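You operate a simulated robot arm through the tools that you are given. There is no shell and no other tool.

You run a simulated robot arm. Do the job below in one go: nothing can be reset, and whatever is moved stays where it is left.

## Task
Pack core 95 in the open carton and seal it under the press.
Fine: shut the lid, push the slide to its end, press the knob till the blue tab is on.

It is judged by the outcome, as a careful person would: the job done as asked, and still so three seconds after it is handed in. It fails if anything else is knocked over, pushed out of place, dropped, spilled or broken. Lids that push on must go on centred and level and be pressed home; caps that screw on are set level and turned clockwise until they are tight.

## Robot
A 7-joint arm with a two-finger parallel gripper, fixed in place. Base frame: the origin is at the foot of the arm, x ahead of it, y to its left, z up. Units: m, rad, N and s.
With the tool pointing down near the work surface it reaches from about 0.44 to 0.92 m from the base axis. Its first joint turns from -2.496 to 2.496 rad. Payload 3 kg.
Tool frame: the origin (TCP) lies between the finger pads and is the grasp point; the fingertips stand 0.03 m ahead of it; z points along the fingers, y is the line along which they close. Largest opening 0.094 m; finger width 0.028, thickness 0.01; the body of the gripper, 0.05 by 0.096 m, starts 0.055 m behind the TCP.
Orientation is that of the tool frame in the base frame, as a unit quaternion [w, x, y, z]. With the fingers straight down and closing along the base's y, the tool's x points along the base's -x, its y along +y and its z along -z.

## Interface
- The arm moves only by the tool move_arm. Its argument "plan" is a list that holds one entry, the list of rows, each a list of 7 numbers: the shift along the tool's x, y, z in units of 400 mm (1.0 is 400 mm), then the turn, a rotation vector about the tool's x, y, z in units of 120 degrees (1.0 is 120 degrees), then the gripper command, from -1 (shut) to 1 (fully open), values between in proportion. In form: [[[x, y, z, rx, ry, rz, gripper], ...]]. A call has 1 to 20 rows; each row is the pose to reach, as a shift and turn from the pose commanded when the call began, along the tool's axes at that moment. A call with a number of a shift or a turn outside -1 to 1 is refused whole. A row lasts 0.2 s, in which the tool goes at most 0.05 m and 0.15 rad; a call with a longer step from one row to the next is refused whole, and so is a gripper value outside its range. A pose out of reach is approached as far as the arm can. The call stops where the force on the tool passes 90 N (or 10 N more than at its start, if that is more) or the arm is blocked; 0.2 s more then pass. The fingers move at their own pace (about 0.072 m/s each) and stop on an object; they squeeze with about 24 N. The grip force told is the motor's: it shows also when the fingers shut on nothing. Time passes only in rows, and 0.2 s behind the last, so rows that repeat a pose let the fingers close. The reply holds the time, the measured pose of the TCP, the force on the tool along the base axes, the opening and the grip force, in the units named above and with some noise, with the torque about the TCP (base axes, N m) and any sound that the robot's microphone picked up.
- Cameras (640 x 400 px; columns grow to the right, rows downward): "scene" is fixed at [0.0483, 0.5029, 1.5002]; the picture's right is [-0.41, -0.91, 0.00], its down [-0.55, 0.25, -0.80] and it looks along [0.73, -0.33, -0.60] (base axes); focal length 226 px, centre (320, 200). "wrist" rides on the gripper at [0.076, 0.014, -0.103] in the tool frame; the picture's right is [-0.18, 0.98, 0.00], its down [-0.75, -0.14, -0.64] and it looks along [-0.63, -0.12, 0.77] (tool axes); focal length 243 px, centre (320, 200). There is no depth. A picture from a camera that has moved, and an enlarged one, comes with that camera's place and axes in the base frame and with its lens.
- capture(camera): a new picture of that camera. The clock stands still meanwhile.
- zoom(camera, box): a new picture of the part [left, top, right, bottom] of that camera's present view, enlarged. The clock stands still meanwhile.
- close_job(): hands the job in; it is judged then, once.

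Nothing tells you positions but the pictures and the camera data. Unless the task says otherwise, let go and move clear before handing in.

The tools are called by a JSON object that holds its "api" and its "payload". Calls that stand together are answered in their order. move_arm: Moves the arm, as the interface text tells. Its arguments: {"type":"object","properties":{"plan":{"type":"array"}},"required":["plan"]} The other tools are called the same way: capture (camera) takes a picture; zoom (camera, box) takes an enlarged picture of a part of a camera's view; close_job () hands the job in.

At the start:

```text
clock: 0.0
tcp_pos: [0.2579, 0.368, 1.3545]
tcp_rot: [0.0, 0.0, 1.0, -0.001]
wrist_force: [-0.4, -0.3, -0.6]
wrist_torque: [0.03, 0.0, 0.01]
opening: 0.0939
finger_force: 0.1
```

scene: 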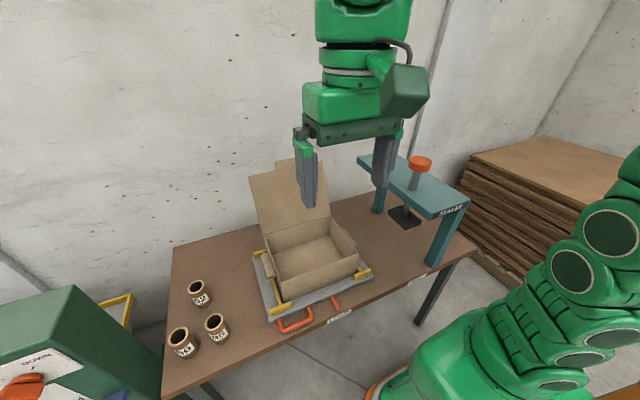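
wrist: 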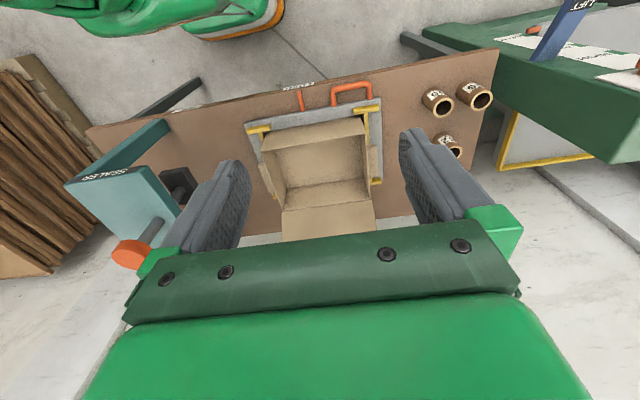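

I see a table with three labelled cores on its left, an open carton on a sliding tray in the middle, and a sealer press with an orange knob on the right. I'll zoom in to read the labels and see the details.

{"api": "zoom", "payload": {"camera": "scene", "box": [150, 260, 250, 370]}}

{"api": "zoom", "payload": {"camera": "scene", "box": [230, 150, 390, 340]}}

{"api": "zoom", "payload": {"camera": "scene", "box": [340, 140, 480, 290]}}

{"api": "zoom", "payload": {"camera": "wrist", "box": [400, 60, 520, 170]}}

{"api": "zoom", "payload": {"camera": "wrist", "box": [230, 60, 410, 250]}}

{"api": "zoom", "payload": {"camera": "scene", "box": [0, 270, 160, 400]}}

```text
3.64 times, centred on (200, 315) of scene
camera zoom: at [0.0483, 0.5029, 1.5002], right [-0.41, -0.91, 0.0], down [-0.55, 0.25, -0.8], along [0.73, -0.33, -0.6], focal length 821 px, centre (756, -218)
```

zoom: 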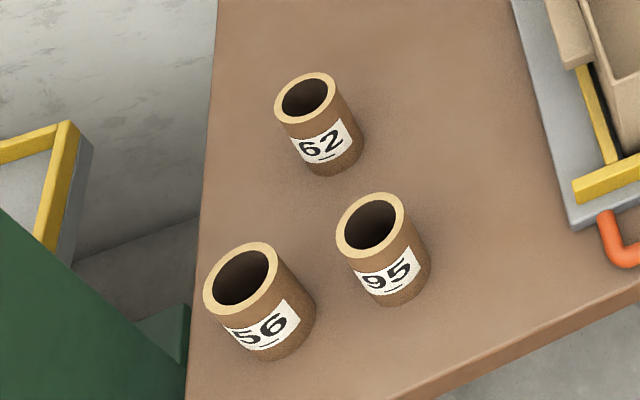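

```text
2.11 times, centred on (310, 245) of scene
camera zoom: at [0.0483, 0.5029, 1.5002], right [-0.41, -0.91, 0.0], down [-0.55, 0.25, -0.8], along [0.73, -0.33, -0.6], focal length 475 px, centre (341, 105)
```

zoom: 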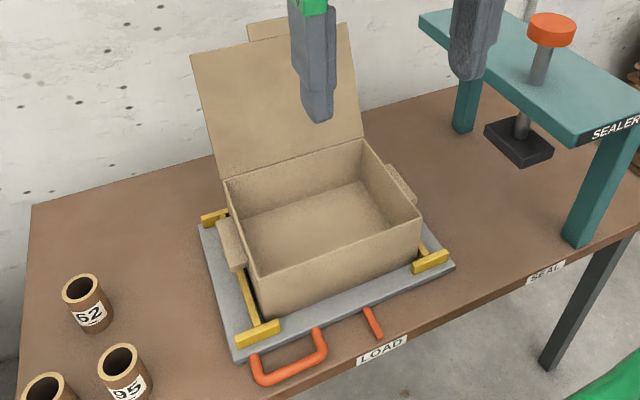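

```text
2.67 times, centred on (410, 215) of scene
camera zoom: at [0.0483, 0.5029, 1.5002], right [-0.41, -0.91, 0.0], down [-0.55, 0.25, -0.8], along [0.73, -0.33, -0.6], focal length 602 px, centre (80, 160)
```

zoom: 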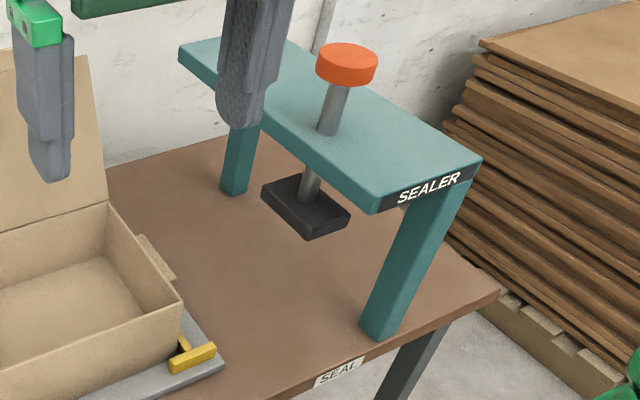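

```text
3.64 times, centred on (460, 115) of wrist
camera zoom: at [0.1823, 0.3837, 1.4571], right [0.18, 0.98, 0.0], down [0.75, -0.14, 0.64], along [0.63, -0.12, -0.77], focal length 882 px, centre (-189, 509)
```

zoom: 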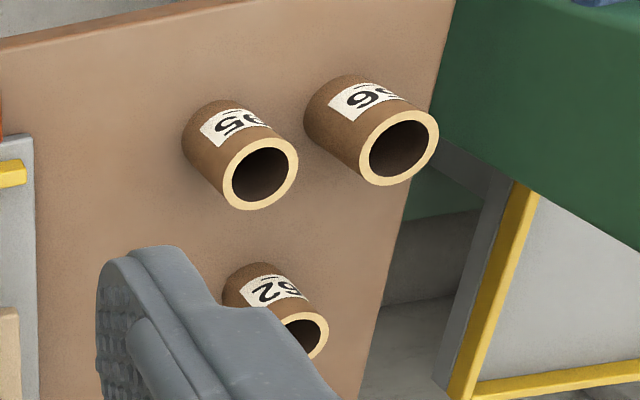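

```text
2.11 times, centred on (320, 155) of wrist
camera zoom: at [0.1823, 0.3837, 1.4571], right [0.18, 0.98, 0.0], down [0.75, -0.14, 0.64], along [0.63, -0.12, -0.77], focal length 511 px, centre (320, 295)
```

zoom: 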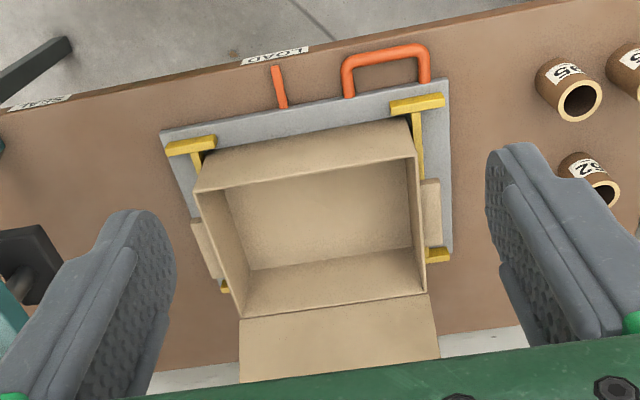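

```text
3.08 times, centred on (80, 335) of scene
camera zoom: at [0.0483, 0.5029, 1.5002], right [-0.41, -0.91, 0.0], down [-0.55, 0.25, -0.8], along [0.73, -0.33, -0.6], focal length 694 px, centre (1058, -215)
```

zoom: 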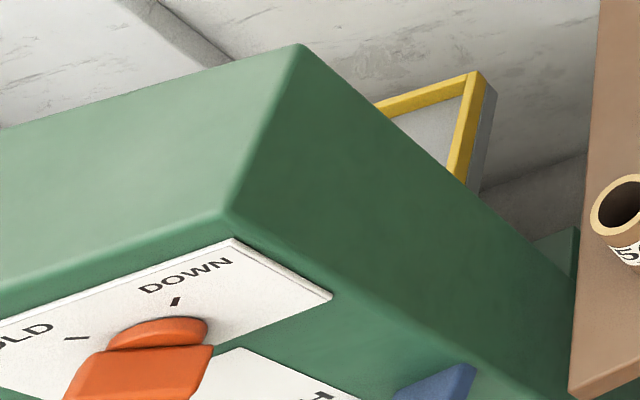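

I take core 95 to be at about (0.445, 0.65). The carton spans roughly x 0.44–0.64, y 0.19–0.45, its lid leans back, and the press is near (0.56, -0.13). I'll move the camera along high above the bench to measure the press from a second viewpoint.

{"api": "move_arm", "payload": {"plan": [[[0, -0.1, 0, 0, 0, 0, 1], [0, -0.2, 0, 0, 0, 0, 1], [0, -0.3, 0, 0, 0, 0, 1], [0, -0.4, 0, 0, 0, 0, 1], [0, -0.5, 0, 0, 0, 0, 1], [0, -0.6, 0, 0, 0, 0, 1], [0, -0.7, 0, 0, 0, 0, 1], [0, -0.8, 0, 0, 0, 0, 1], [0, -0.9, 0, 0, 0, 0, 1], [0, -1.0, 0, 0, 0, 0, 1], [0, -1.0, 0, 0, 0, 0, 1]]]}}

{"api": "capture", "payload": {"camera": "wrist"}}

{"api": "capture", "payload": {"camera": "scene"}}

```text
clock: 2.4
tcp_pos: [0.2572, -0.0326, 1.3542]
tcp_rot: [0.0, 0.0, 1.0, -0.001]
wrist_force: [-0.2, 0.6, 0.8]
wrist_torque: [-0.01, 0.02, -0.01]
opening: 0.0941
finger_force: 0.0
```

```text
taken
camera wrist: at [0.1828, -0.0168, 1.458], right [0.18, 0.98, 0.0], down [0.75, -0.14, 0.64], along [0.63, -0.12, -0.77], focal length 243 px, centre (320, 200)
```

wrist: 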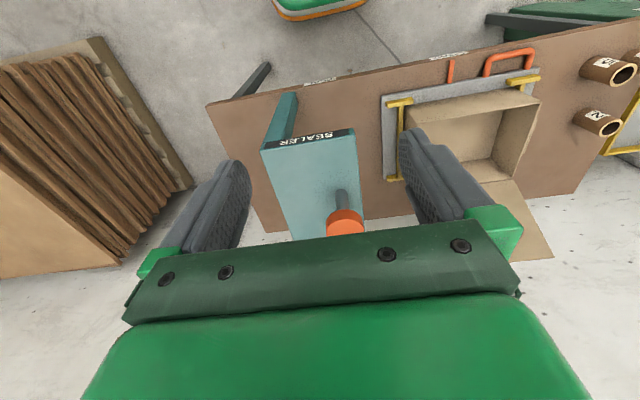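

```text
taken
```

scene: 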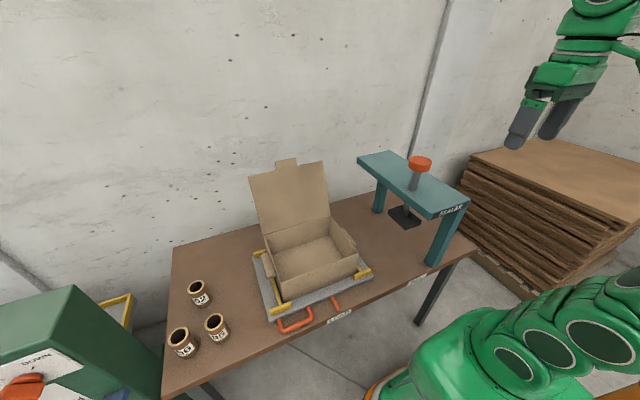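

I now have a second viewpoint 0.4 m along y. I'll zoom this view so I can measure by stereo.

{"api": "zoom", "payload": {"camera": "wrist", "box": [370, 40, 640, 260]}}

{"api": "zoom", "payload": {"camera": "wrist", "box": [230, 80, 390, 240]}}

{"api": "zoom", "payload": {"camera": "scene", "box": [235, 150, 375, 340]}}

{"api": "zoom", "payload": {"camera": "scene", "box": [340, 140, 480, 290]}}

```text
1.82 times, centred on (505, 150) of wrist
camera zoom: at [0.1828, -0.0168, 1.458], right [0.18, 0.98, 0.0], down [0.75, -0.14, 0.64], along [0.63, -0.12, -0.77], focal length 441 px, centre (-16, 291)
```

zoom: 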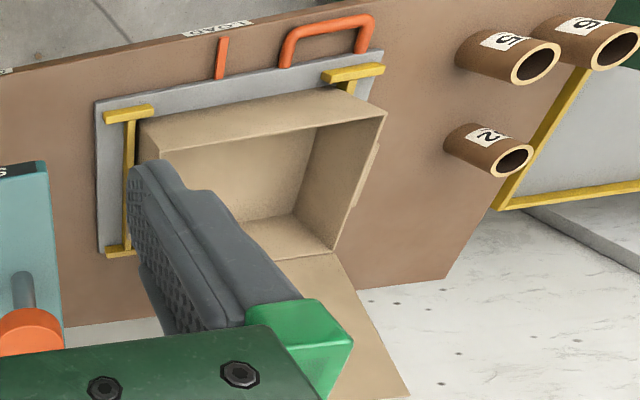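

```text
2.50 times, centred on (310, 160) of wrist
camera zoom: at [0.1828, -0.0168, 1.458], right [0.18, 0.98, 0.0], down [0.75, -0.14, 0.64], along [0.63, -0.12, -0.77], focal length 606 px, centre (345, 300)
```

zoom: 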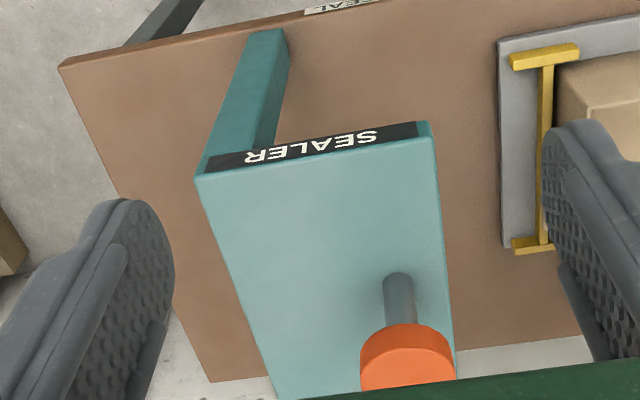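

```text
2.11 times, centred on (305, 245) of scene
camera zoom: at [0.0483, 0.5029, 1.5002], right [-0.41, -0.91, 0.0], down [-0.55, 0.25, -0.8], along [0.73, -0.33, -0.6], focal length 475 px, centre (352, 105)
```

zoom: 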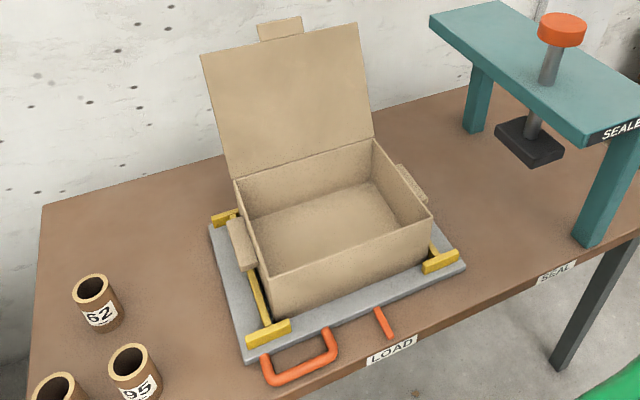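

```text
2.67 times, centred on (410, 215) of scene
camera zoom: at [0.0483, 0.5029, 1.5002], right [-0.41, -0.91, 0.0], down [-0.55, 0.25, -0.8], along [0.73, -0.33, -0.6], focal length 602 px, centre (80, 160)
```

zoom: 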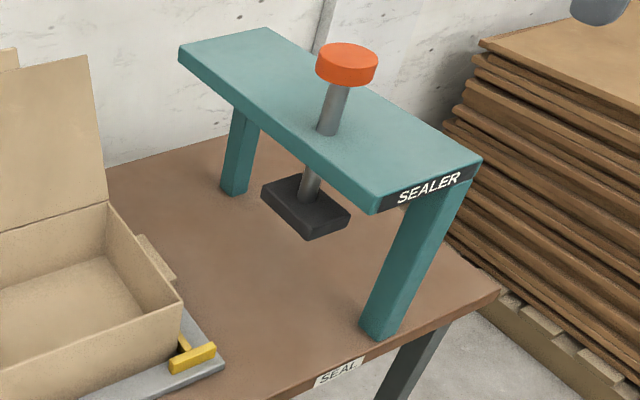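

Stereo gives these estimates:
- **Core 95:** about (0.439, 0.645), rim z about 0.857
- **Carton:** x 0.456–0.667, y 0.178–0.448, rim z about 0.894
- **Tray:** top z about 0.765
- **Press knob:** about (0.486, -0.03, 1.18)

Core 56 stands close to 95 in y, so I'll turn the gripper 90° to close along x. Then I'll move back towards the cores, staying high.

{"api": "move_arm", "payload": {"plan": [[[-0.03, 0.07, 0, 0, 0, -0.05, 1], [-0.06, 0.14, 0, 0, 0, -0.1, 1], [-0.09, 0.21, 0, 0, 0, -0.15, 1], [-0.12, 0.28, 0, 0, 0, -0.2, 1], [-0.15, 0.35, 0, 0, 0, -0.25, 1], [-0.18, 0.42, 0, 0, 0, -0.3, 1], [-0.21, 0.49, 0, 0, 0, -0.35, 1], [-0.24, 0.56, 0, 0, 0, -0.4, 1], [-0.27, 0.63, 0, 0, 0, -0.45, 1], [-0.3, 0.7, 0, 0, 0, -0.5, 1], [-0.33, 0.77, 0, 0, 0, -0.55, 1], [-0.36, 0.84, 0, 0, 0, -0.6, 1], [-0.39, 0.91, 0, 0, 0, -0.65, 1], [-0.42, 0.96, 0, 0, 0, -0.7, 1], [-0.45, 1.0, 0, 0, 0, -0.75, 1], [-0.45, 1.0, 0, 0, 0, -0.75, 1]]]}}

{"api": "capture", "payload": {"camera": "wrist"}}

```text
clock: 5.8
tcp_pos: [0.4305, 0.3583, 1.3384]
tcp_rot: [0.0, -0.682, 0.731, 0.0]
wrist_force: [-0.4, -0.3, 0.9]
wrist_torque: [-0.02, -0.02, -0.02]
opening: 0.0941
finger_force: 0.1
out of reach, approached as far as the arm can: row 13, 14, 15, 16
```

```text
taken
camera wrist: at [0.4118, 0.2839, 1.4406], right [-0.97, 0.25, 0.0], down [0.19, 0.74, 0.64], along [0.16, 0.62, -0.77], focal length 243 px, centre (320, 200)
```

wrist: 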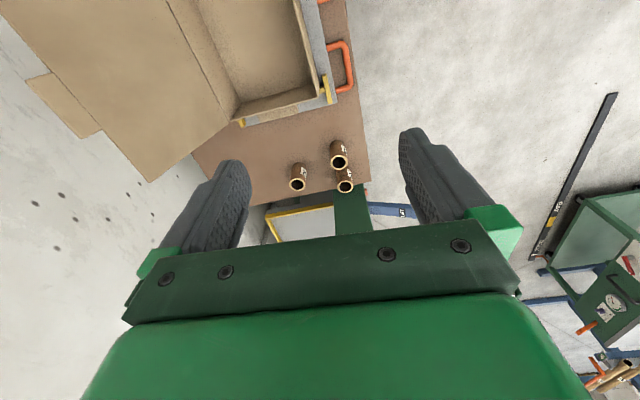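

The arm fell slightly short there because of the height, though nothing was touched. I'll go lower and then across towards the cores.

{"api": "move_arm", "payload": {"plan": [[[0, 0, 0.08, 0, 0, 0, 1], [0, 0, 0.16, 0, 0, 0, 1], [0, 0, 0.24, 0, 0, 0, 1], [-0.05, 0, 0.32, 0, 0, 0, 1], [-0.12, 0, 0.4, 0, 0, 0, 1], [-0.2, 0, 0.48, 0, 0, 0, 1], [-0.3, 0, 0.52, 0, 0, 0, 1], [-0.4, 0, 0.55, 0, 0, 0, 1], [-0.5, 0, 0.55, 0, 0, 0, 1], [-0.6, 0, 0.55, 0, 0, 0, 1], [-0.6, 0, 0.55, 0, 0, 0, 1]]]}}

{"api": "capture", "payload": {"camera": "wrist"}}

{"api": "capture", "payload": {"camera": "scene"}}

```text
clock: 8.2
tcp_pos: [0.4473, 0.5979, 1.1172]
tcp_rot: [-0.001, -0.682, 0.731, 0.0]
wrist_force: [-0.3, 0.3, -0.6]
wrist_torque: [-0.02, 0.01, -0.01]
opening: 0.0941
finger_force: 0.0
```

```text
taken
camera wrist: at [0.4283, 0.5242, 1.2195], right [-0.97, 0.25, 0.0], down [0.19, 0.74, 0.64], along [0.16, 0.62, -0.77], focal length 243 px, centre (320, 200)
```

wrist: 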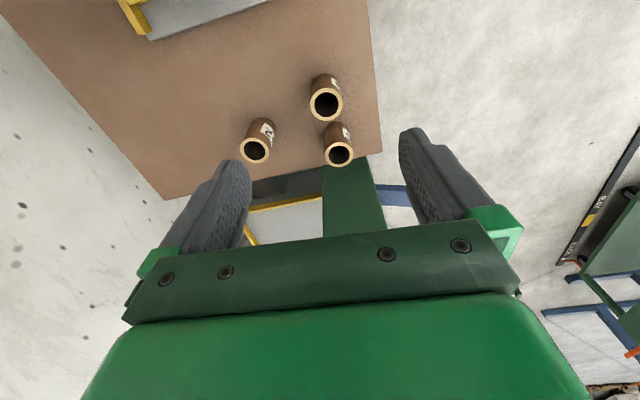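

```text
taken
```

scene: 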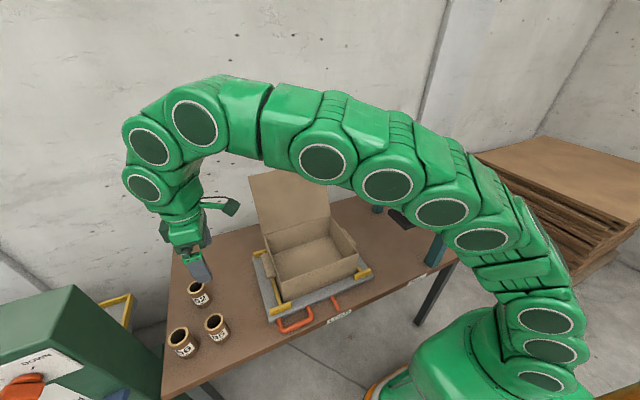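

The upper core in this view should be 95. I'll zoom in to check its label and pin down its position.

{"api": "zoom", "payload": {"camera": "wrist", "box": [230, 60, 380, 180]}}

{"api": "zoom", "payload": {"camera": "scene", "box": [160, 270, 240, 370]}}

```text
3.33 times, centred on (305, 120) of wrist
camera zoom: at [0.4283, 0.5242, 1.2195], right [-0.97, 0.25, 0.0], down [0.19, 0.74, 0.64], along [0.16, 0.62, -0.77], focal length 809 px, centre (370, 467)
```

zoom: 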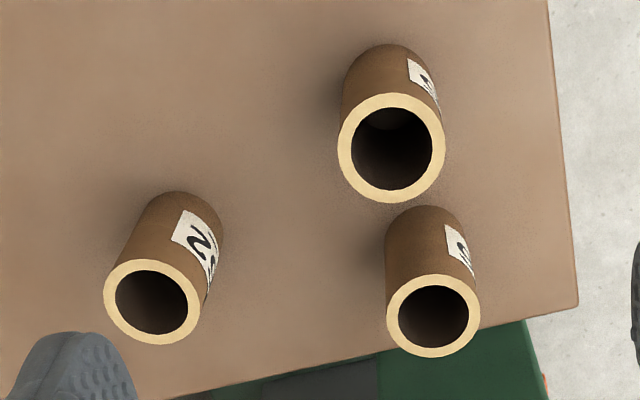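

```text
4.00 times, centred on (200, 320) of scene
camera zoom: at [0.0483, 0.5029, 1.5002], right [-0.41, -0.91, 0.0], down [-0.55, 0.25, -0.8], along [0.73, -0.33, -0.6], focal length 903 px, centre (800, -280)
```

zoom: 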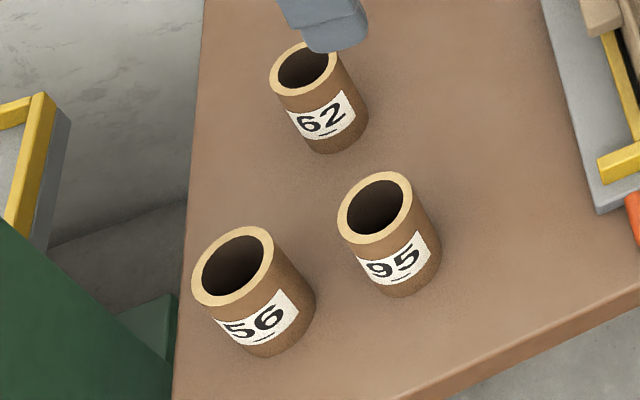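

The upper core is 95 by position, at about (0.447, 0.643). I'll move over it with the fingertips still above the rims and check the alignment.

{"api": "zoom", "payload": {"camera": "wrist", "box": [305, 65, 355, 110]}}

{"api": "move_arm", "payload": {"plan": [[[-0.03, 0.0, 0.06, 0, 0, 0, 1], [-0.06, 0.005, 0.12, 0, 0, 0, 1], [-0.09, 0.01, 0.18, 0, 0, 0, 1], [-0.112, 0.01, 0.24, 0, 0, 0, 1], [-0.112, 0.01, 0.3, 0, 0, 0, 1], [-0.112, 0.01, 0.36, 0, 0, 0, 1], [-0.112, 0.01, 0.4, 0, 0, 0, 1], [-0.112, 0.01, 0.4, 0, 0, 0, 1]]]}}

{"api": "capture", "payload": {"camera": "wrist"}}

{"api": "zoom", "payload": {"camera": "scene", "box": [140, 230, 260, 380]}}

```text
8.89 times, centred on (330, 88) of wrist
camera zoom: at [0.4283, 0.5242, 1.2195], right [-0.97, 0.25, 0.0], down [0.19, 0.74, 0.64], along [0.16, 0.62, -0.77], focal length 2157 px, centre (231, 1200)
```

zoom: 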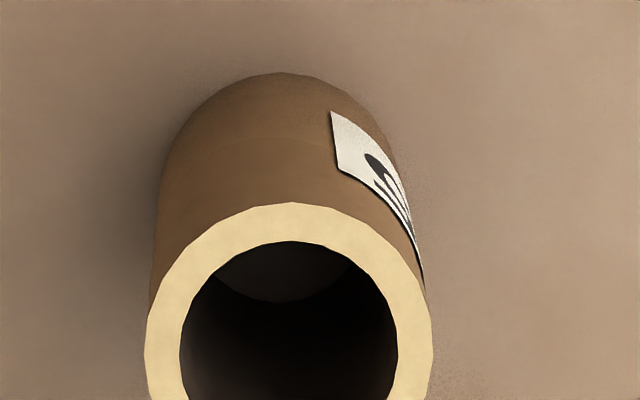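

```text
clock: 10.0
tcp_pos: [0.4473, 0.6422, 0.9561]
tcp_rot: [0.0, -0.682, 0.731, 0.0]
wrist_force: [-0.2, 0.7, -0.3]
wrist_torque: [0.02, 0.0, 0.01]
opening: 0.0939
finger_force: 0.1
```

```text
taken
camera wrist: at [0.4279, 0.5673, 1.0594], right [-0.97, 0.25, 0.0], down [0.19, 0.74, 0.64], along [0.16, 0.62, -0.77], focal length 243 px, centre (320, 200)
```

wrist: 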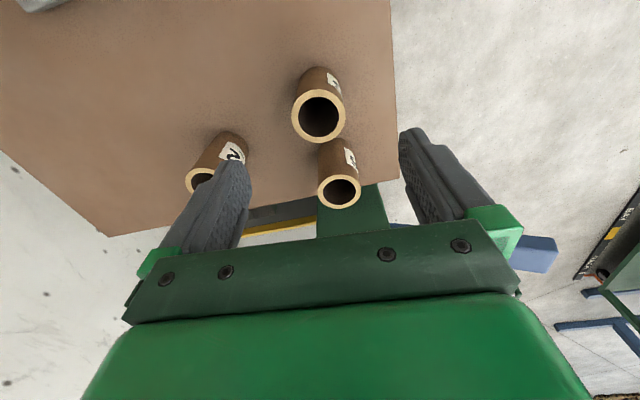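

```text
2.67 times, centred on (200, 305) of scene
camera zoom: at [0.0483, 0.5029, 1.5002], right [-0.41, -0.91, 0.0], down [-0.55, 0.25, -0.8], along [0.73, -0.33, -0.6], focal length 602 px, centre (640, -80)
```

zoom: 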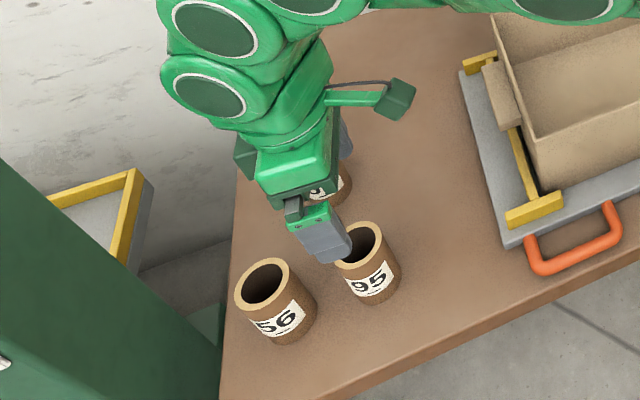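

I'm almost centred over core 95. I'll zoom in to refine its height and position before going down.

{"api": "zoom", "payload": {"camera": "wrist", "box": [270, 50, 380, 220]}}

{"api": "zoom", "payload": {"camera": "scene", "box": [165, 290, 245, 360]}}

```text
2.35 times, centred on (325, 135) of wrist
camera zoom: at [0.4279, 0.5673, 1.0594], right [-0.97, 0.25, 0.0], down [0.19, 0.74, 0.64], along [0.16, 0.62, -0.77], focal length 571 px, centre (308, 353)
```

zoom: 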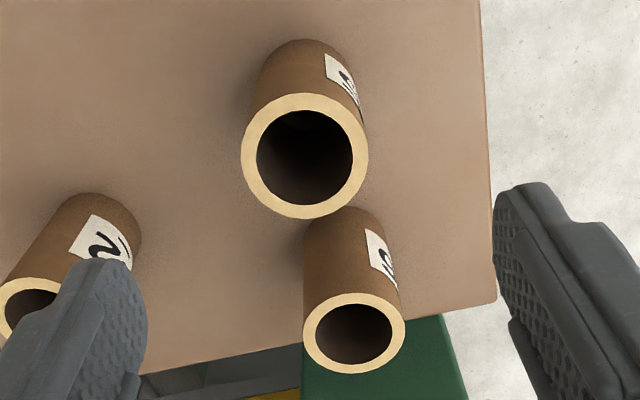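

```text
5.71 times, centred on (205, 325) of scene
camera zoom: at [0.0483, 0.5029, 1.5002], right [-0.41, -0.91, 0.0], down [-0.55, 0.25, -0.8], along [0.73, -0.33, -0.6], focal length 1290 px, centre (977, -514)
```

zoom: 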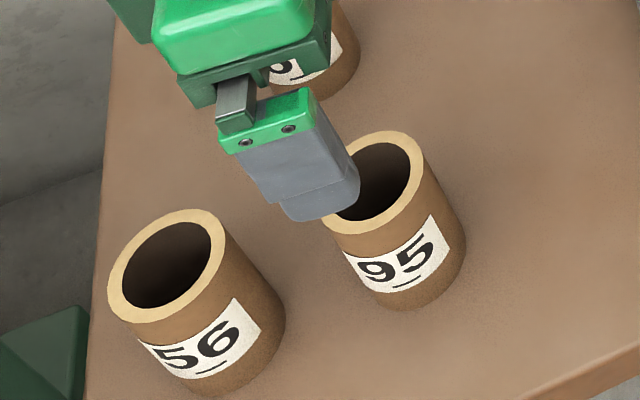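

The apparent size change between the two heights puts core 95's rim at z about 0.838, centred at (0.4495, 0.6485), with diameter 0.05. I'll go straight down around it, then close.

{"api": "move_arm", "payload": {"plan": [[[-0.0165, -0.004, 0.02, 0, 0, 0, 1], [-0.0165, -0.004, 0.06, 0, 0, 0, 1], [-0.0165, -0.004, 0.12, 0, 0, 0, 1], [-0.0165, -0.004, 0.18, 0, 0, 0, 1], [-0.0165, -0.004, 0.24, 0, 0, 0, 1], [-0.0165, -0.004, 0.29, 0, 0, 0, 1], [-0.0165, -0.004, 0.33, 0, 0, 0, 1], [-0.0165, -0.004, 0.36, 0, 0, 0, 1], [-0.0165, -0.004, 0.37, 0, 0, 0, 1], [-0.0165, -0.004, 0.37, 0, 0, 0, 1]]]}}

{"api": "capture", "payload": {"camera": "wrist"}}

{"api": "zoom", "payload": {"camera": "scene", "box": [165, 290, 245, 360]}}

```text
clock: 12.2
tcp_pos: [0.447, 0.6489, 0.8096]
tcp_rot: [-0.001, -0.683, 0.731, -0.001]
wrist_force: [-0.1, 0.7, 0.1]
wrist_torque: [0.03, 0.03, 0.0]
opening: 0.0937
finger_force: 0.0
```

```text
taken
camera wrist: at [0.4286, 0.5739, 0.9122], right [-0.97, 0.25, 0.0], down [0.19, 0.74, 0.64], along [0.16, 0.62, -0.77], focal length 243 px, centre (320, 200)
```

wrist: 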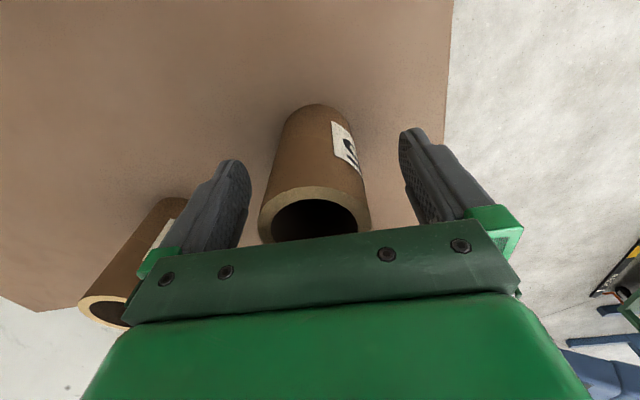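

```text
5.71 times, centred on (205, 325) of scene
camera zoom: at [0.0483, 0.5029, 1.5002], right [-0.41, -0.91, 0.0], down [-0.55, 0.25, -0.8], along [0.73, -0.33, -0.6], focal length 1290 px, centre (977, -514)
```

zoom: 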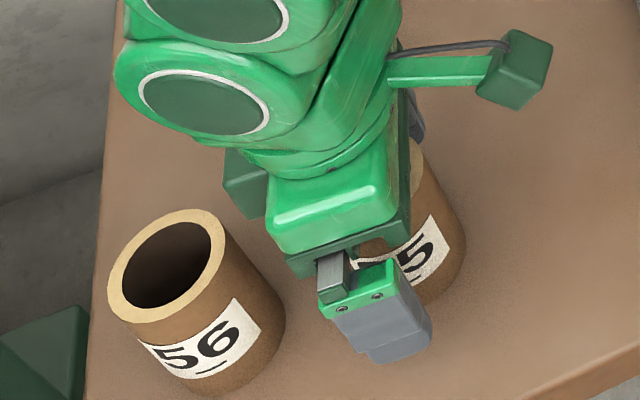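

Core 95 stands between the open fingers and 56 is clear. I'll close the gripper.

{"api": "move_arm", "payload": {"plan": [[[0, 0, 0, 0, 0, 0, 0.5], [0, 0, 0, 0, 0, 0, 0.2], [0, 0, 0, 0, 0, 0, -0.2], [0, 0, 0, 0, 0, 0, -1], [0, 0, 0, 0, 0, 0, -1], [0, 0, 0, 0, 0, 0, -1]]]}}

{"api": "capture", "payload": {"camera": "wrist"}}

```text
clock: 13.6
tcp_pos: [0.4466, 0.6488, 0.8101]
tcp_rot: [-0.001, -0.682, 0.732, -0.001]
wrist_force: [-0.2, 0.1, 1.7]
wrist_torque: [-0.04, -0.02, -0.01]
opening: 0.0495
finger_force: 24.4
```

```text
taken
camera wrist: at [0.4285, 0.5739, 0.9124], right [-0.97, 0.25, 0.0], down [0.19, 0.74, 0.64], along [0.16, 0.62, -0.77], focal length 243 px, centre (320, 200)
```

wrist: 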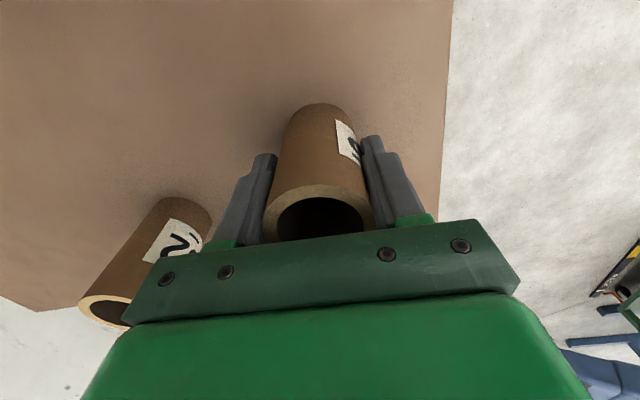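

I have core 95 gripped, with the opening at 0.0495. I'll lift it well above the carton rim.

{"api": "move_arm", "payload": {"plan": [[[0, 0, -0.03, 0, 0, 0, -1], [0, 0, -0.08, 0, 0, 0, -1], [0, 0, -0.16, 0, 0, 0, -1], [0, 0, -0.24, 0, 0, 0, -1], [0, 0, -0.32, 0, 0, 0, -1], [0, 0, -0.4, 0, 0, 0, -1], [0, 0, -0.48, 0, 0, 0, -1], [0, 0, -0.56, 0, 0, 0, -1], [0, 0, -0.6, 0, 0, 0, -1], [0, 0, -0.6, 0, 0, 0, -1]]]}}

{"api": "capture", "payload": {"camera": "wrist"}}

{"api": "capture", "payload": {"camera": "scene"}}

```text
clock: 15.8
tcp_pos: [0.4473, 0.648, 1.0497]
tcp_rot: [-0.001, -0.682, 0.731, -0.001]
wrist_force: [0.4, 0.6, -1.1]
wrist_torque: [-0.01, 0.04, 0.0]
opening: 0.0496
finger_force: 24.2
```

```text
taken
camera wrist: at [0.4282, 0.5749, 1.1528], right [-0.97, 0.25, 0.0], down [0.19, 0.74, 0.64], along [0.16, 0.62, -0.77], focal length 243 px, centre (320, 200)
```

wrist: 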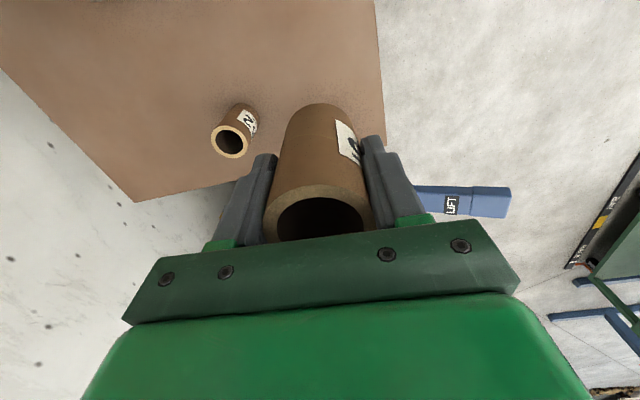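

```text
taken
```

scene: 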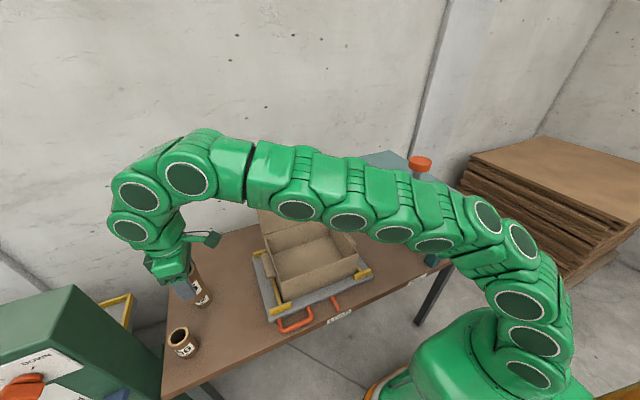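

The lift was clean, and 56 and 62 are undisturbed. I'll carry the core at this height over the middle of the carton.

{"api": "move_arm", "payload": {"plan": [[[0.03, -0.012, 0, 0, 0, 0, -1], [0.09, -0.036, 0, 0, 0, 0, -1], [0.16, -0.064, 0, 0, 0, 0, -1], [0.23, -0.092, 0, 0, 0, 0, -1], [0.3, -0.12, 0, 0, 0, 0, -1], [0.37, -0.148, 0, 0, 0, 0, -1], [0.44, -0.176, 0, 0, 0, 0, -1], [0.51, -0.204, 0, 0, 0, 0, -1], [0.58, -0.232, 0, 0, 0, 0, -1], [0.65, -0.26, 0, 0, 0, 0, -1], [0.72, -0.288, 0, 0, 0, 0, -1], [0.78, -0.312, 0, 0, 0, 0, -1], [0.824, -0.3275, 0, 0, 0, 0, -1], [0.824, -0.3275, 0, 0, 0, 0, -1]]]}}

{"api": "capture", "payload": {"camera": "wrist"}}

{"api": "capture", "payload": {"camera": "scene"}}

```text
clock: 18.8
tcp_pos: [0.5563, 0.3106, 1.0502]
tcp_rot: [0.0, -0.681, 0.732, 0.0]
wrist_force: [-0.2, 0.0, -0.7]
wrist_torque: [-0.02, -0.02, -0.01]
opening: 0.0495
finger_force: 23.3
```

```text
taken
camera wrist: at [0.5376, 0.2358, 1.1524], right [-0.97, 0.25, 0.0], down [0.19, 0.74, 0.64], along [0.16, 0.62, -0.77], focal length 243 px, centre (320, 200)
```

wrist: 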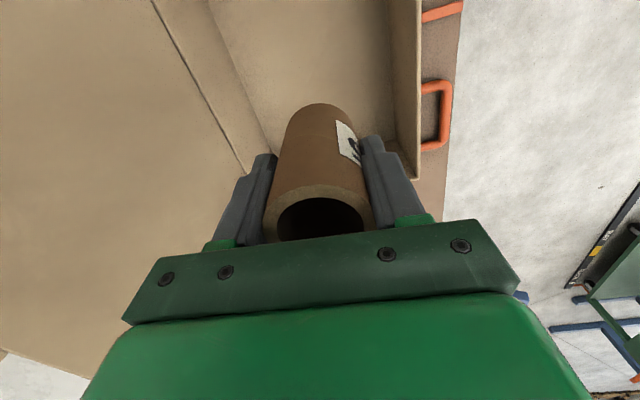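

```text
taken
```

scene: 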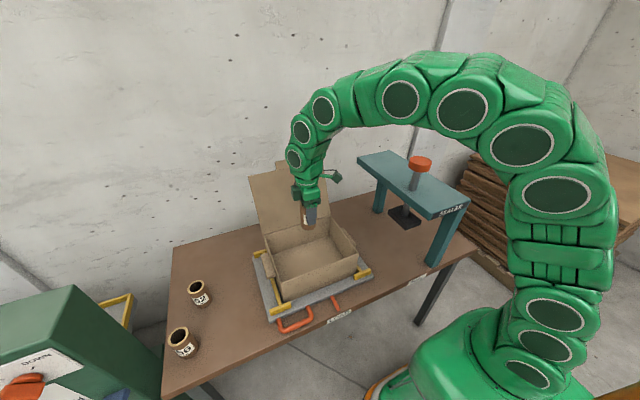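

The core hangs over the carton interior. I'll lower it partway and check the clearance.

{"api": "move_arm", "payload": {"plan": [[[0, 0, 0.04, 0, 0, 0, -1], [0, 0, 0.1, 0, 0, 0, -1], [0, 0, 0.16, 0, 0, 0, -1], [0, 0, 0.22, 0, 0, 0, -1], [0, 0, 0.28, 0, 0, 0, -1], [0, 0, 0.34, 0, 0, 0, -1], [0, 0, 0.4, 0, 0, 0, -1], [0, 0, 0.44, 0, 0, 0, -1], [0, 0, 0.44, 0, 0, 0, -1]]]}}

{"api": "capture", "payload": {"camera": "wrist"}}

{"api": "zoom", "payload": {"camera": "scene", "box": [235, 150, 375, 340]}}

```text
clock: 20.8
tcp_pos: [0.557, 0.3108, 0.8736]
tcp_rot: [0.0, -0.682, 0.731, -0.001]
wrist_force: [0.2, -0.2, -0.8]
wrist_torque: [0.01, -0.02, 0.03]
opening: 0.0495
finger_force: 23.6
```

```text
taken
camera wrist: at [0.5377, 0.2364, 0.9757], right [-0.97, 0.25, 0.0], down [0.19, 0.74, 0.64], along [0.16, 0.62, -0.77], focal length 243 px, centre (320, 200)
```

wrist: 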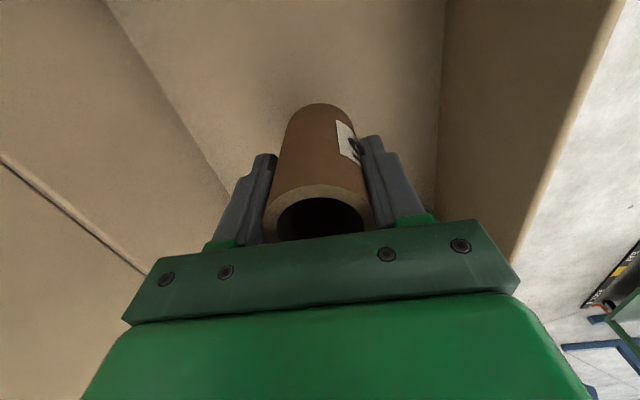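

```text
2.11 times, centred on (305, 245) of scene
camera zoom: at [0.0483, 0.5029, 1.5002], right [-0.41, -0.91, 0.0], down [-0.55, 0.25, -0.8], along [0.73, -0.33, -0.6], focal length 475 px, centre (352, 105)
```

zoom: 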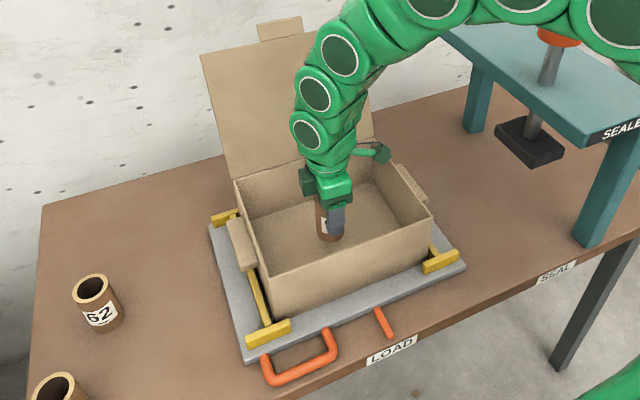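

Everything clears. I'll lower the core slowly, watching the force for the floor.

{"api": "move_arm", "payload": {"plan": [[[0, 0, 0.02, 0, 0, 0, -1], [0, 0, 0.04, 0, 0, 0, -1], [0, 0, 0.06, 0, 0, 0, -1], [0, 0, 0.075, 0, 0, 0, -1], [0, 0, 0.075, 0, 0, 0, -1]]]}}

{"api": "zoom", "payload": {"camera": "scene", "box": [270, 200, 350, 280]}}

```text
clock: 22.0
tcp_pos: [0.5555, 0.3112, 0.8448]
tcp_rot: [-0.001, -0.682, 0.731, -0.001]
wrist_force: [0.0, 0.3, -0.1]
wrist_torque: [0.0, -0.02, 0.01]
opening: 0.0493
finger_force: 24.1
```

```text
5.00 times, centred on (310, 240) of scene
camera zoom: at [0.0483, 0.5029, 1.5002], right [-0.41, -0.91, 0.0], down [-0.55, 0.25, -0.8], along [0.73, -0.33, -0.6], focal length 1129 px, centre (370, 0)
```

zoom: 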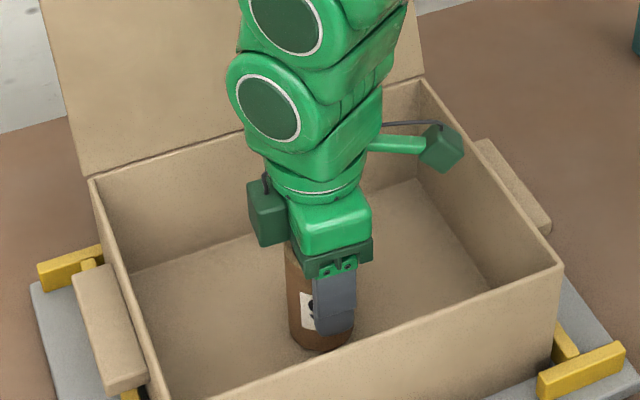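

{"api": "move_arm", "payload": {"plan": [[[0, 0, 0.007, 0, 0, 0, -1], [0, 0, 0.014, 0, 0, 0, -1], [0, 0, 0.02, 0, 0, 0, -1], [0, 0, 0.025, 0, 0, 0, -1], [0, 0, 0.025, 0, 0, 0, -1]]]}}

```text
clock: 23.2
tcp_pos: [0.5578, 0.3096, 0.8338]
tcp_rot: [-0.001, -0.681, 0.732, -0.001]
wrist_force: [-2.7, -2.2, 17.9]
wrist_torque: [-0.13, 0.13, 0.07]
opening: 0.0494
finger_force: 24.7
```

The core touched the carton floor at about 18 N. I'll ease off the press, open the gripper and retreat straight up.

{"api": "move_arm", "payload": {"plan": [[[0, 0, -0.004, 0, 0, 0, -1], [0, 0, -0.004, 0, 0, 0, 0.2], [0, 0, -0.004, 0, 0, 0, 0.6], [0, 0, -0.004, 0, 0, 0, 0.8], [0, 0, -0.004, 0, 0, 0, 0.8]]]}}

{"api": "capture", "payload": {"camera": "wrist"}}

```text
clock: 24.4
tcp_pos: [0.5565, 0.3105, 0.8354]
tcp_rot: [-0.001, -0.682, 0.732, 0.0]
wrist_force: [-1.0, -0.4, 0.6]
wrist_torque: [0.02, 0.01, 0.02]
opening: 0.0846
finger_force: 0.1
```

```text
taken
camera wrist: at [0.5375, 0.2361, 0.9382], right [-0.97, 0.25, 0.0], down [0.19, 0.74, 0.64], along [0.16, 0.62, -0.77], focal length 243 px, centre (320, 200)
```

wrist: 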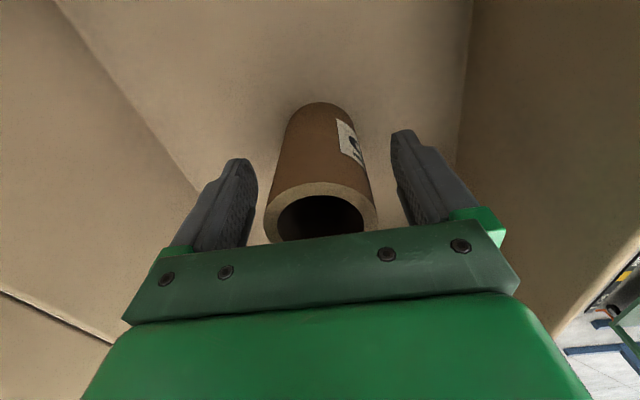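

The core is standing free. I'll raise the gripper straight up above the lid's height.

{"api": "move_arm", "payload": {"plan": [[[0, 0, -0.02, 0, 0, 0, 0.8], [0, 0, -0.06, 0, 0, 0, 0.8], [0, 0, -0.12, 0, 0, 0, 0.8], [0, 0, -0.2, 0, 0, 0, 0.8], [0, 0, -0.28, 0, 0, 0, 0.8], [0, 0, -0.37, 0, 0, 0, 0.8], [0, 0, -0.46, 0, 0, 0, 0.8], [0, 0, -0.55, 0, 0, 0, 0.8], [0, 0, -0.64, 0, 0, 0, 0.8], [0, 0, -0.73, 0, 0, 0, 0.8], [0, 0, -0.82, 0, 0, 0, 0.8], [0, 0, -0.9, 0, 0, 0, 0.8], [0, 0, -0.9, 0, 0, 0, 0.8]]]}}

{"api": "capture", "payload": {"camera": "wrist"}}

{"api": "capture", "payload": {"camera": "scene"}}

```text
clock: 27.2
tcp_pos: [0.5556, 0.3113, 1.1969]
tcp_rot: [-0.001, -0.682, 0.731, 0.0]
wrist_force: [-0.2, -0.2, 0.6]
wrist_torque: [-0.01, -0.05, -0.01]
opening: 0.0845
finger_force: 0.1
```

```text
taken
camera wrist: at [0.5377, 0.2365, 1.299], right [-0.97, 0.25, 0.0], down [0.19, 0.74, 0.64], along [0.16, 0.62, -0.77], focal length 243 px, centre (320, 200)
```

wrist: 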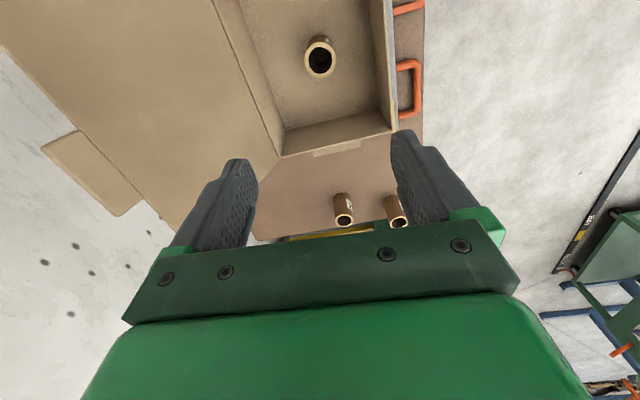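

```text
taken
```

scene: 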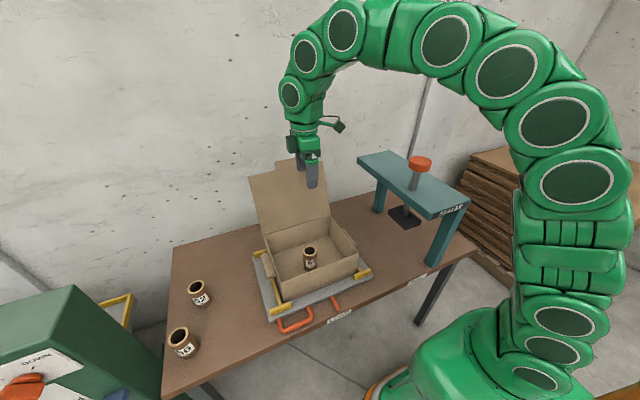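

Core 95 stands in the carton. The lid leans back with its top edge near (0.748, 1.107) and a small centre tab reaching about z 1.14. Reaching behind it from above needs a tilted tool, so I'll close the fingers and tilt 35° forward, staying above the tab.

{"api": "move_arm", "payload": {"plan": [[[0, 0, -0.005, 0.03, 0, 0, 0.4], [0, 0, -0.01, 0.08, 0, 0, 0], [0, 0, -0.015, 0.13, 0, 0, -0.4], [0, 0, -0.02, 0.18, 0, 0, -1], [0, 0, -0.025, 0.23, 0, 0, -1], [0, 0, -0.03, 0.27, 0, 0, -1], [0, 0, -0.03, 0.292, 0, 0, -1], [0, 0, -0.03, 0.292, 0, 0, -1]]]}}

{"api": "capture", "payload": {"camera": "wrist"}}

{"api": "capture", "payload": {"camera": "scene"}}

```text
clock: 29.0
tcp_pos: [0.5562, 0.3113, 1.2064]
tcp_rot: [0.206, -0.651, 0.697, -0.221]
wrist_force: [-0.2, -0.5, -1.1]
wrist_torque: [-0.01, -0.02, -0.03]
opening: 0.0
finger_force: 24.1
```

```text
taken
camera wrist: at [0.4809, 0.2408, 1.283], right [-0.79, 0.24, -0.57], down [-0.2, 0.77, 0.61], along [0.58, 0.59, -0.56], focal length 243 px, centre (320, 200)
```

wrist: 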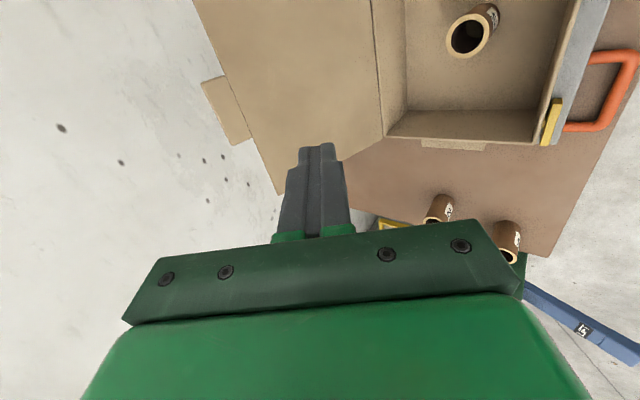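

```text
taken
```

scene: 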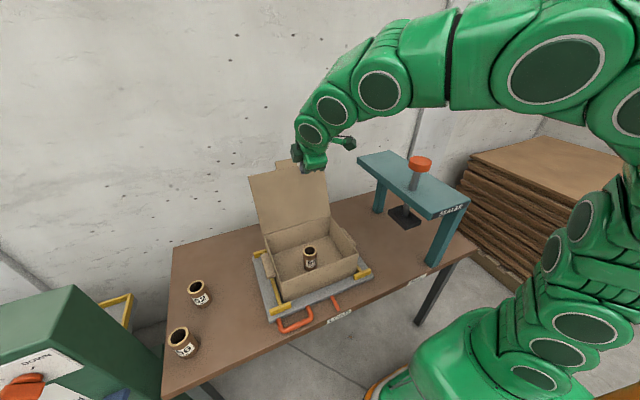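

The finger tip is clear above the tab, whose top I now put at about (0.757, 1.133). I'll move forward halfway to check reach before crossing over.

{"api": "move_arm", "payload": {"plan": [[[-0.006, -0.0714, 0.0503, 0, 0, 0, -1], [-0.012, -0.1428, 0.1005, 0, 0, 0, -1], [-0.018, -0.2142, 0.151, 0, 0, 0, -1], [-0.024, -0.2856, 0.201, 0, 0, 0, -1], [-0.024, -0.2856, 0.201, 0, 0, 0, -1]]]}}

{"api": "capture", "payload": {"camera": "wrist"}}

{"api": "zoom", "payload": {"camera": "scene", "box": [230, 80, 390, 240]}}

```text
clock: 30.2
tcp_pos: [0.6987, 0.3099, 1.2052]
tcp_rot: [0.204, -0.65, 0.698, -0.221]
wrist_force: [-0.3, 0.2, 0.2]
wrist_torque: [-0.01, 0.0, 0.0]
opening: 0.0
finger_force: 24.0
```

```text
taken
camera wrist: at [0.6218, 0.2409, 1.2816], right [-0.79, 0.24, -0.56], down [-0.2, 0.77, 0.61], along [0.58, 0.59, -0.56], focal length 243 px, centre (320, 200)
```

wrist: 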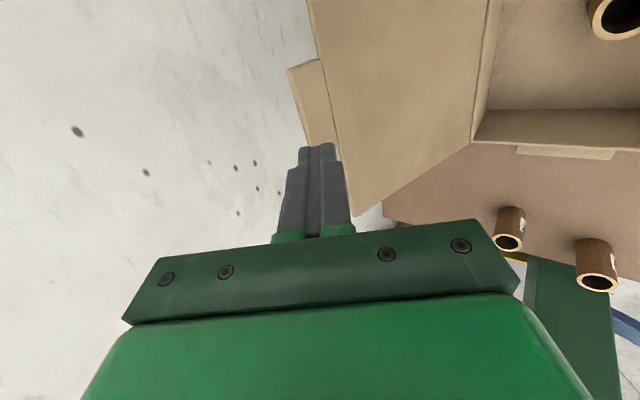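

```text
2.50 times, centred on (310, 160) of scene
camera zoom: at [0.0483, 0.5029, 1.5002], right [-0.41, -0.91, 0.0], down [-0.55, 0.25, -0.8], along [0.73, -0.33, -0.6], focal length 564 px, centre (345, 300)
```

zoom: 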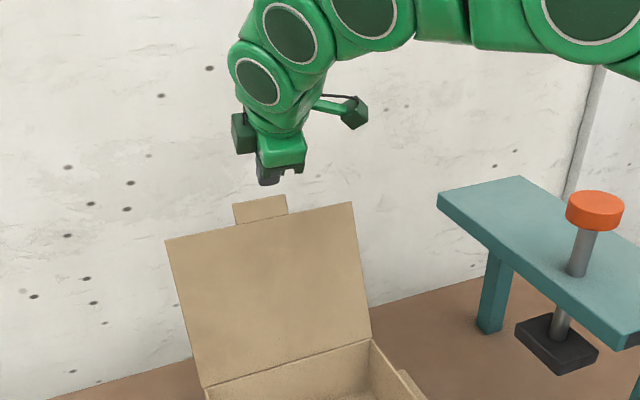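

Reach is fine and the tip clears the tab. I'll cross over to behind the lid.

{"api": "move_arm", "payload": {"plan": [[[-0.005, -0.062, 0.0438, 0, 0, 0, -1], [-0.01, -0.124, 0.0877, 0, 0, 0, -1], [-0.016, -0.187, 0.1315, 0, 0, 0, -1], [-0.021, -0.249, 0.1754, 0, 0, 0, -1], [-0.021, -0.249, 0.1754, 0, 0, 0, -1]]]}}

{"api": "capture", "payload": {"camera": "wrist"}}

{"api": "zoom", "payload": {"camera": "scene", "box": [230, 80, 390, 240]}}

```text
clock: 31.4
tcp_pos: [0.8184, 0.3112, 1.207]
tcp_rot: [0.206, -0.65, 0.697, -0.22]
wrist_force: [-0.1, 0.2, 0.6]
wrist_torque: [0.0, 0.01, -0.02]
opening: 0.0
finger_force: 23.4
```

```text
taken
camera wrist: at [0.7437, 0.2413, 1.2824], right [-0.79, 0.24, -0.56], down [-0.2, 0.77, 0.61], along [0.58, 0.59, -0.56], focal length 243 px, centre (320, 200)
```

wrist: 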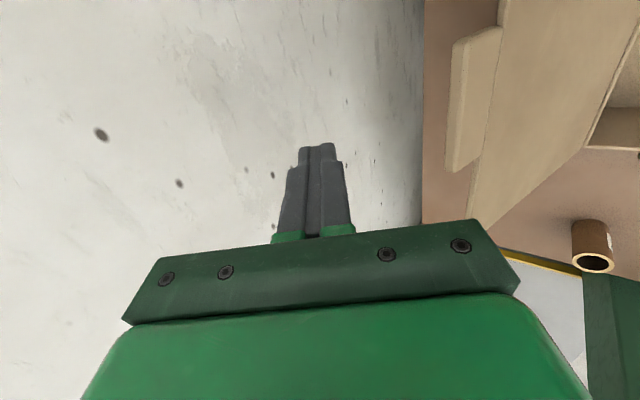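

```text
2.50 times, centred on (310, 160) of scene
camera zoom: at [0.0483, 0.5029, 1.5002], right [-0.41, -0.91, 0.0], down [-0.55, 0.25, -0.8], along [0.73, -0.33, -0.6], focal length 564 px, centre (345, 300)
```

zoom: 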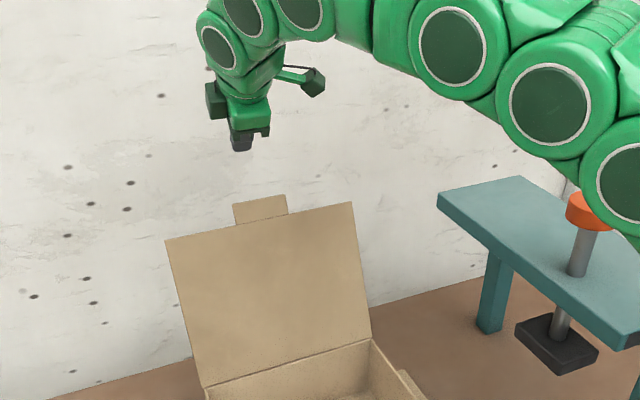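

The tool is now behind the lid. I'll lower it so the fingers sit behind the tab.

{"api": "move_arm", "payload": {"plan": [[[0, 0.04, 0.056, 0, 0, 0, -1], [0, 0.08, 0.112, 0, 0, 0, -1], [0, 0.118, 0.168, 0, 0, 0, -1], [0, 0.118, 0.168, 0, 0, 0, -1]]]}}

{"api": "capture", "payload": {"camera": "wrist"}}

{"api": "zoom", "payload": {"camera": "scene", "box": [230, 80, 390, 240]}}

```text
clock: 32.4
tcp_pos: [0.8195, 0.3099, 1.1251]
tcp_rot: [0.205, -0.65, 0.697, -0.221]
wrist_force: [-0.1, 0.2, 1.2]
wrist_torque: [0.01, 0.02, 0.0]
opening: 0.0
finger_force: 24.4
```

```text
taken
camera wrist: at [0.7448, 0.2396, 1.2009], right [-0.79, 0.24, -0.56], down [-0.2, 0.77, 0.61], along [0.58, 0.59, -0.56], focal length 243 px, centre (320, 200)
```

wrist: 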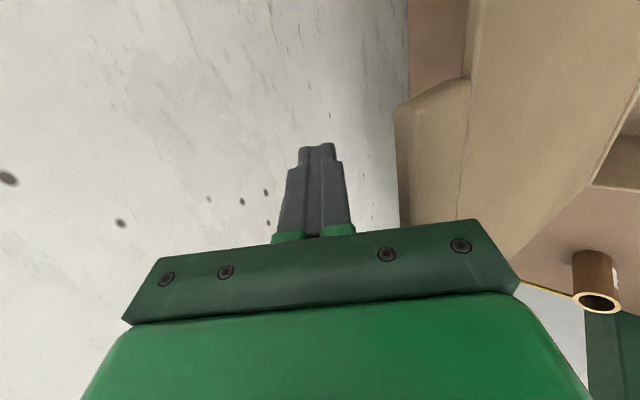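

```text
2.50 times, centred on (310, 160) of scene
camera zoom: at [0.0483, 0.5029, 1.5002], right [-0.41, -0.91, 0.0], down [-0.55, 0.25, -0.8], along [0.73, -0.33, -0.6], focal length 564 px, centre (345, 300)
```

zoom: 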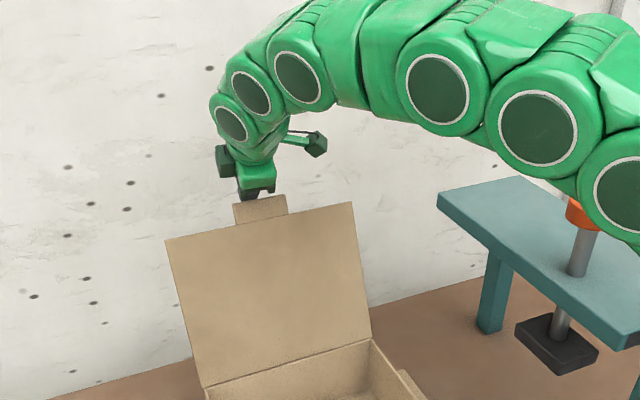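

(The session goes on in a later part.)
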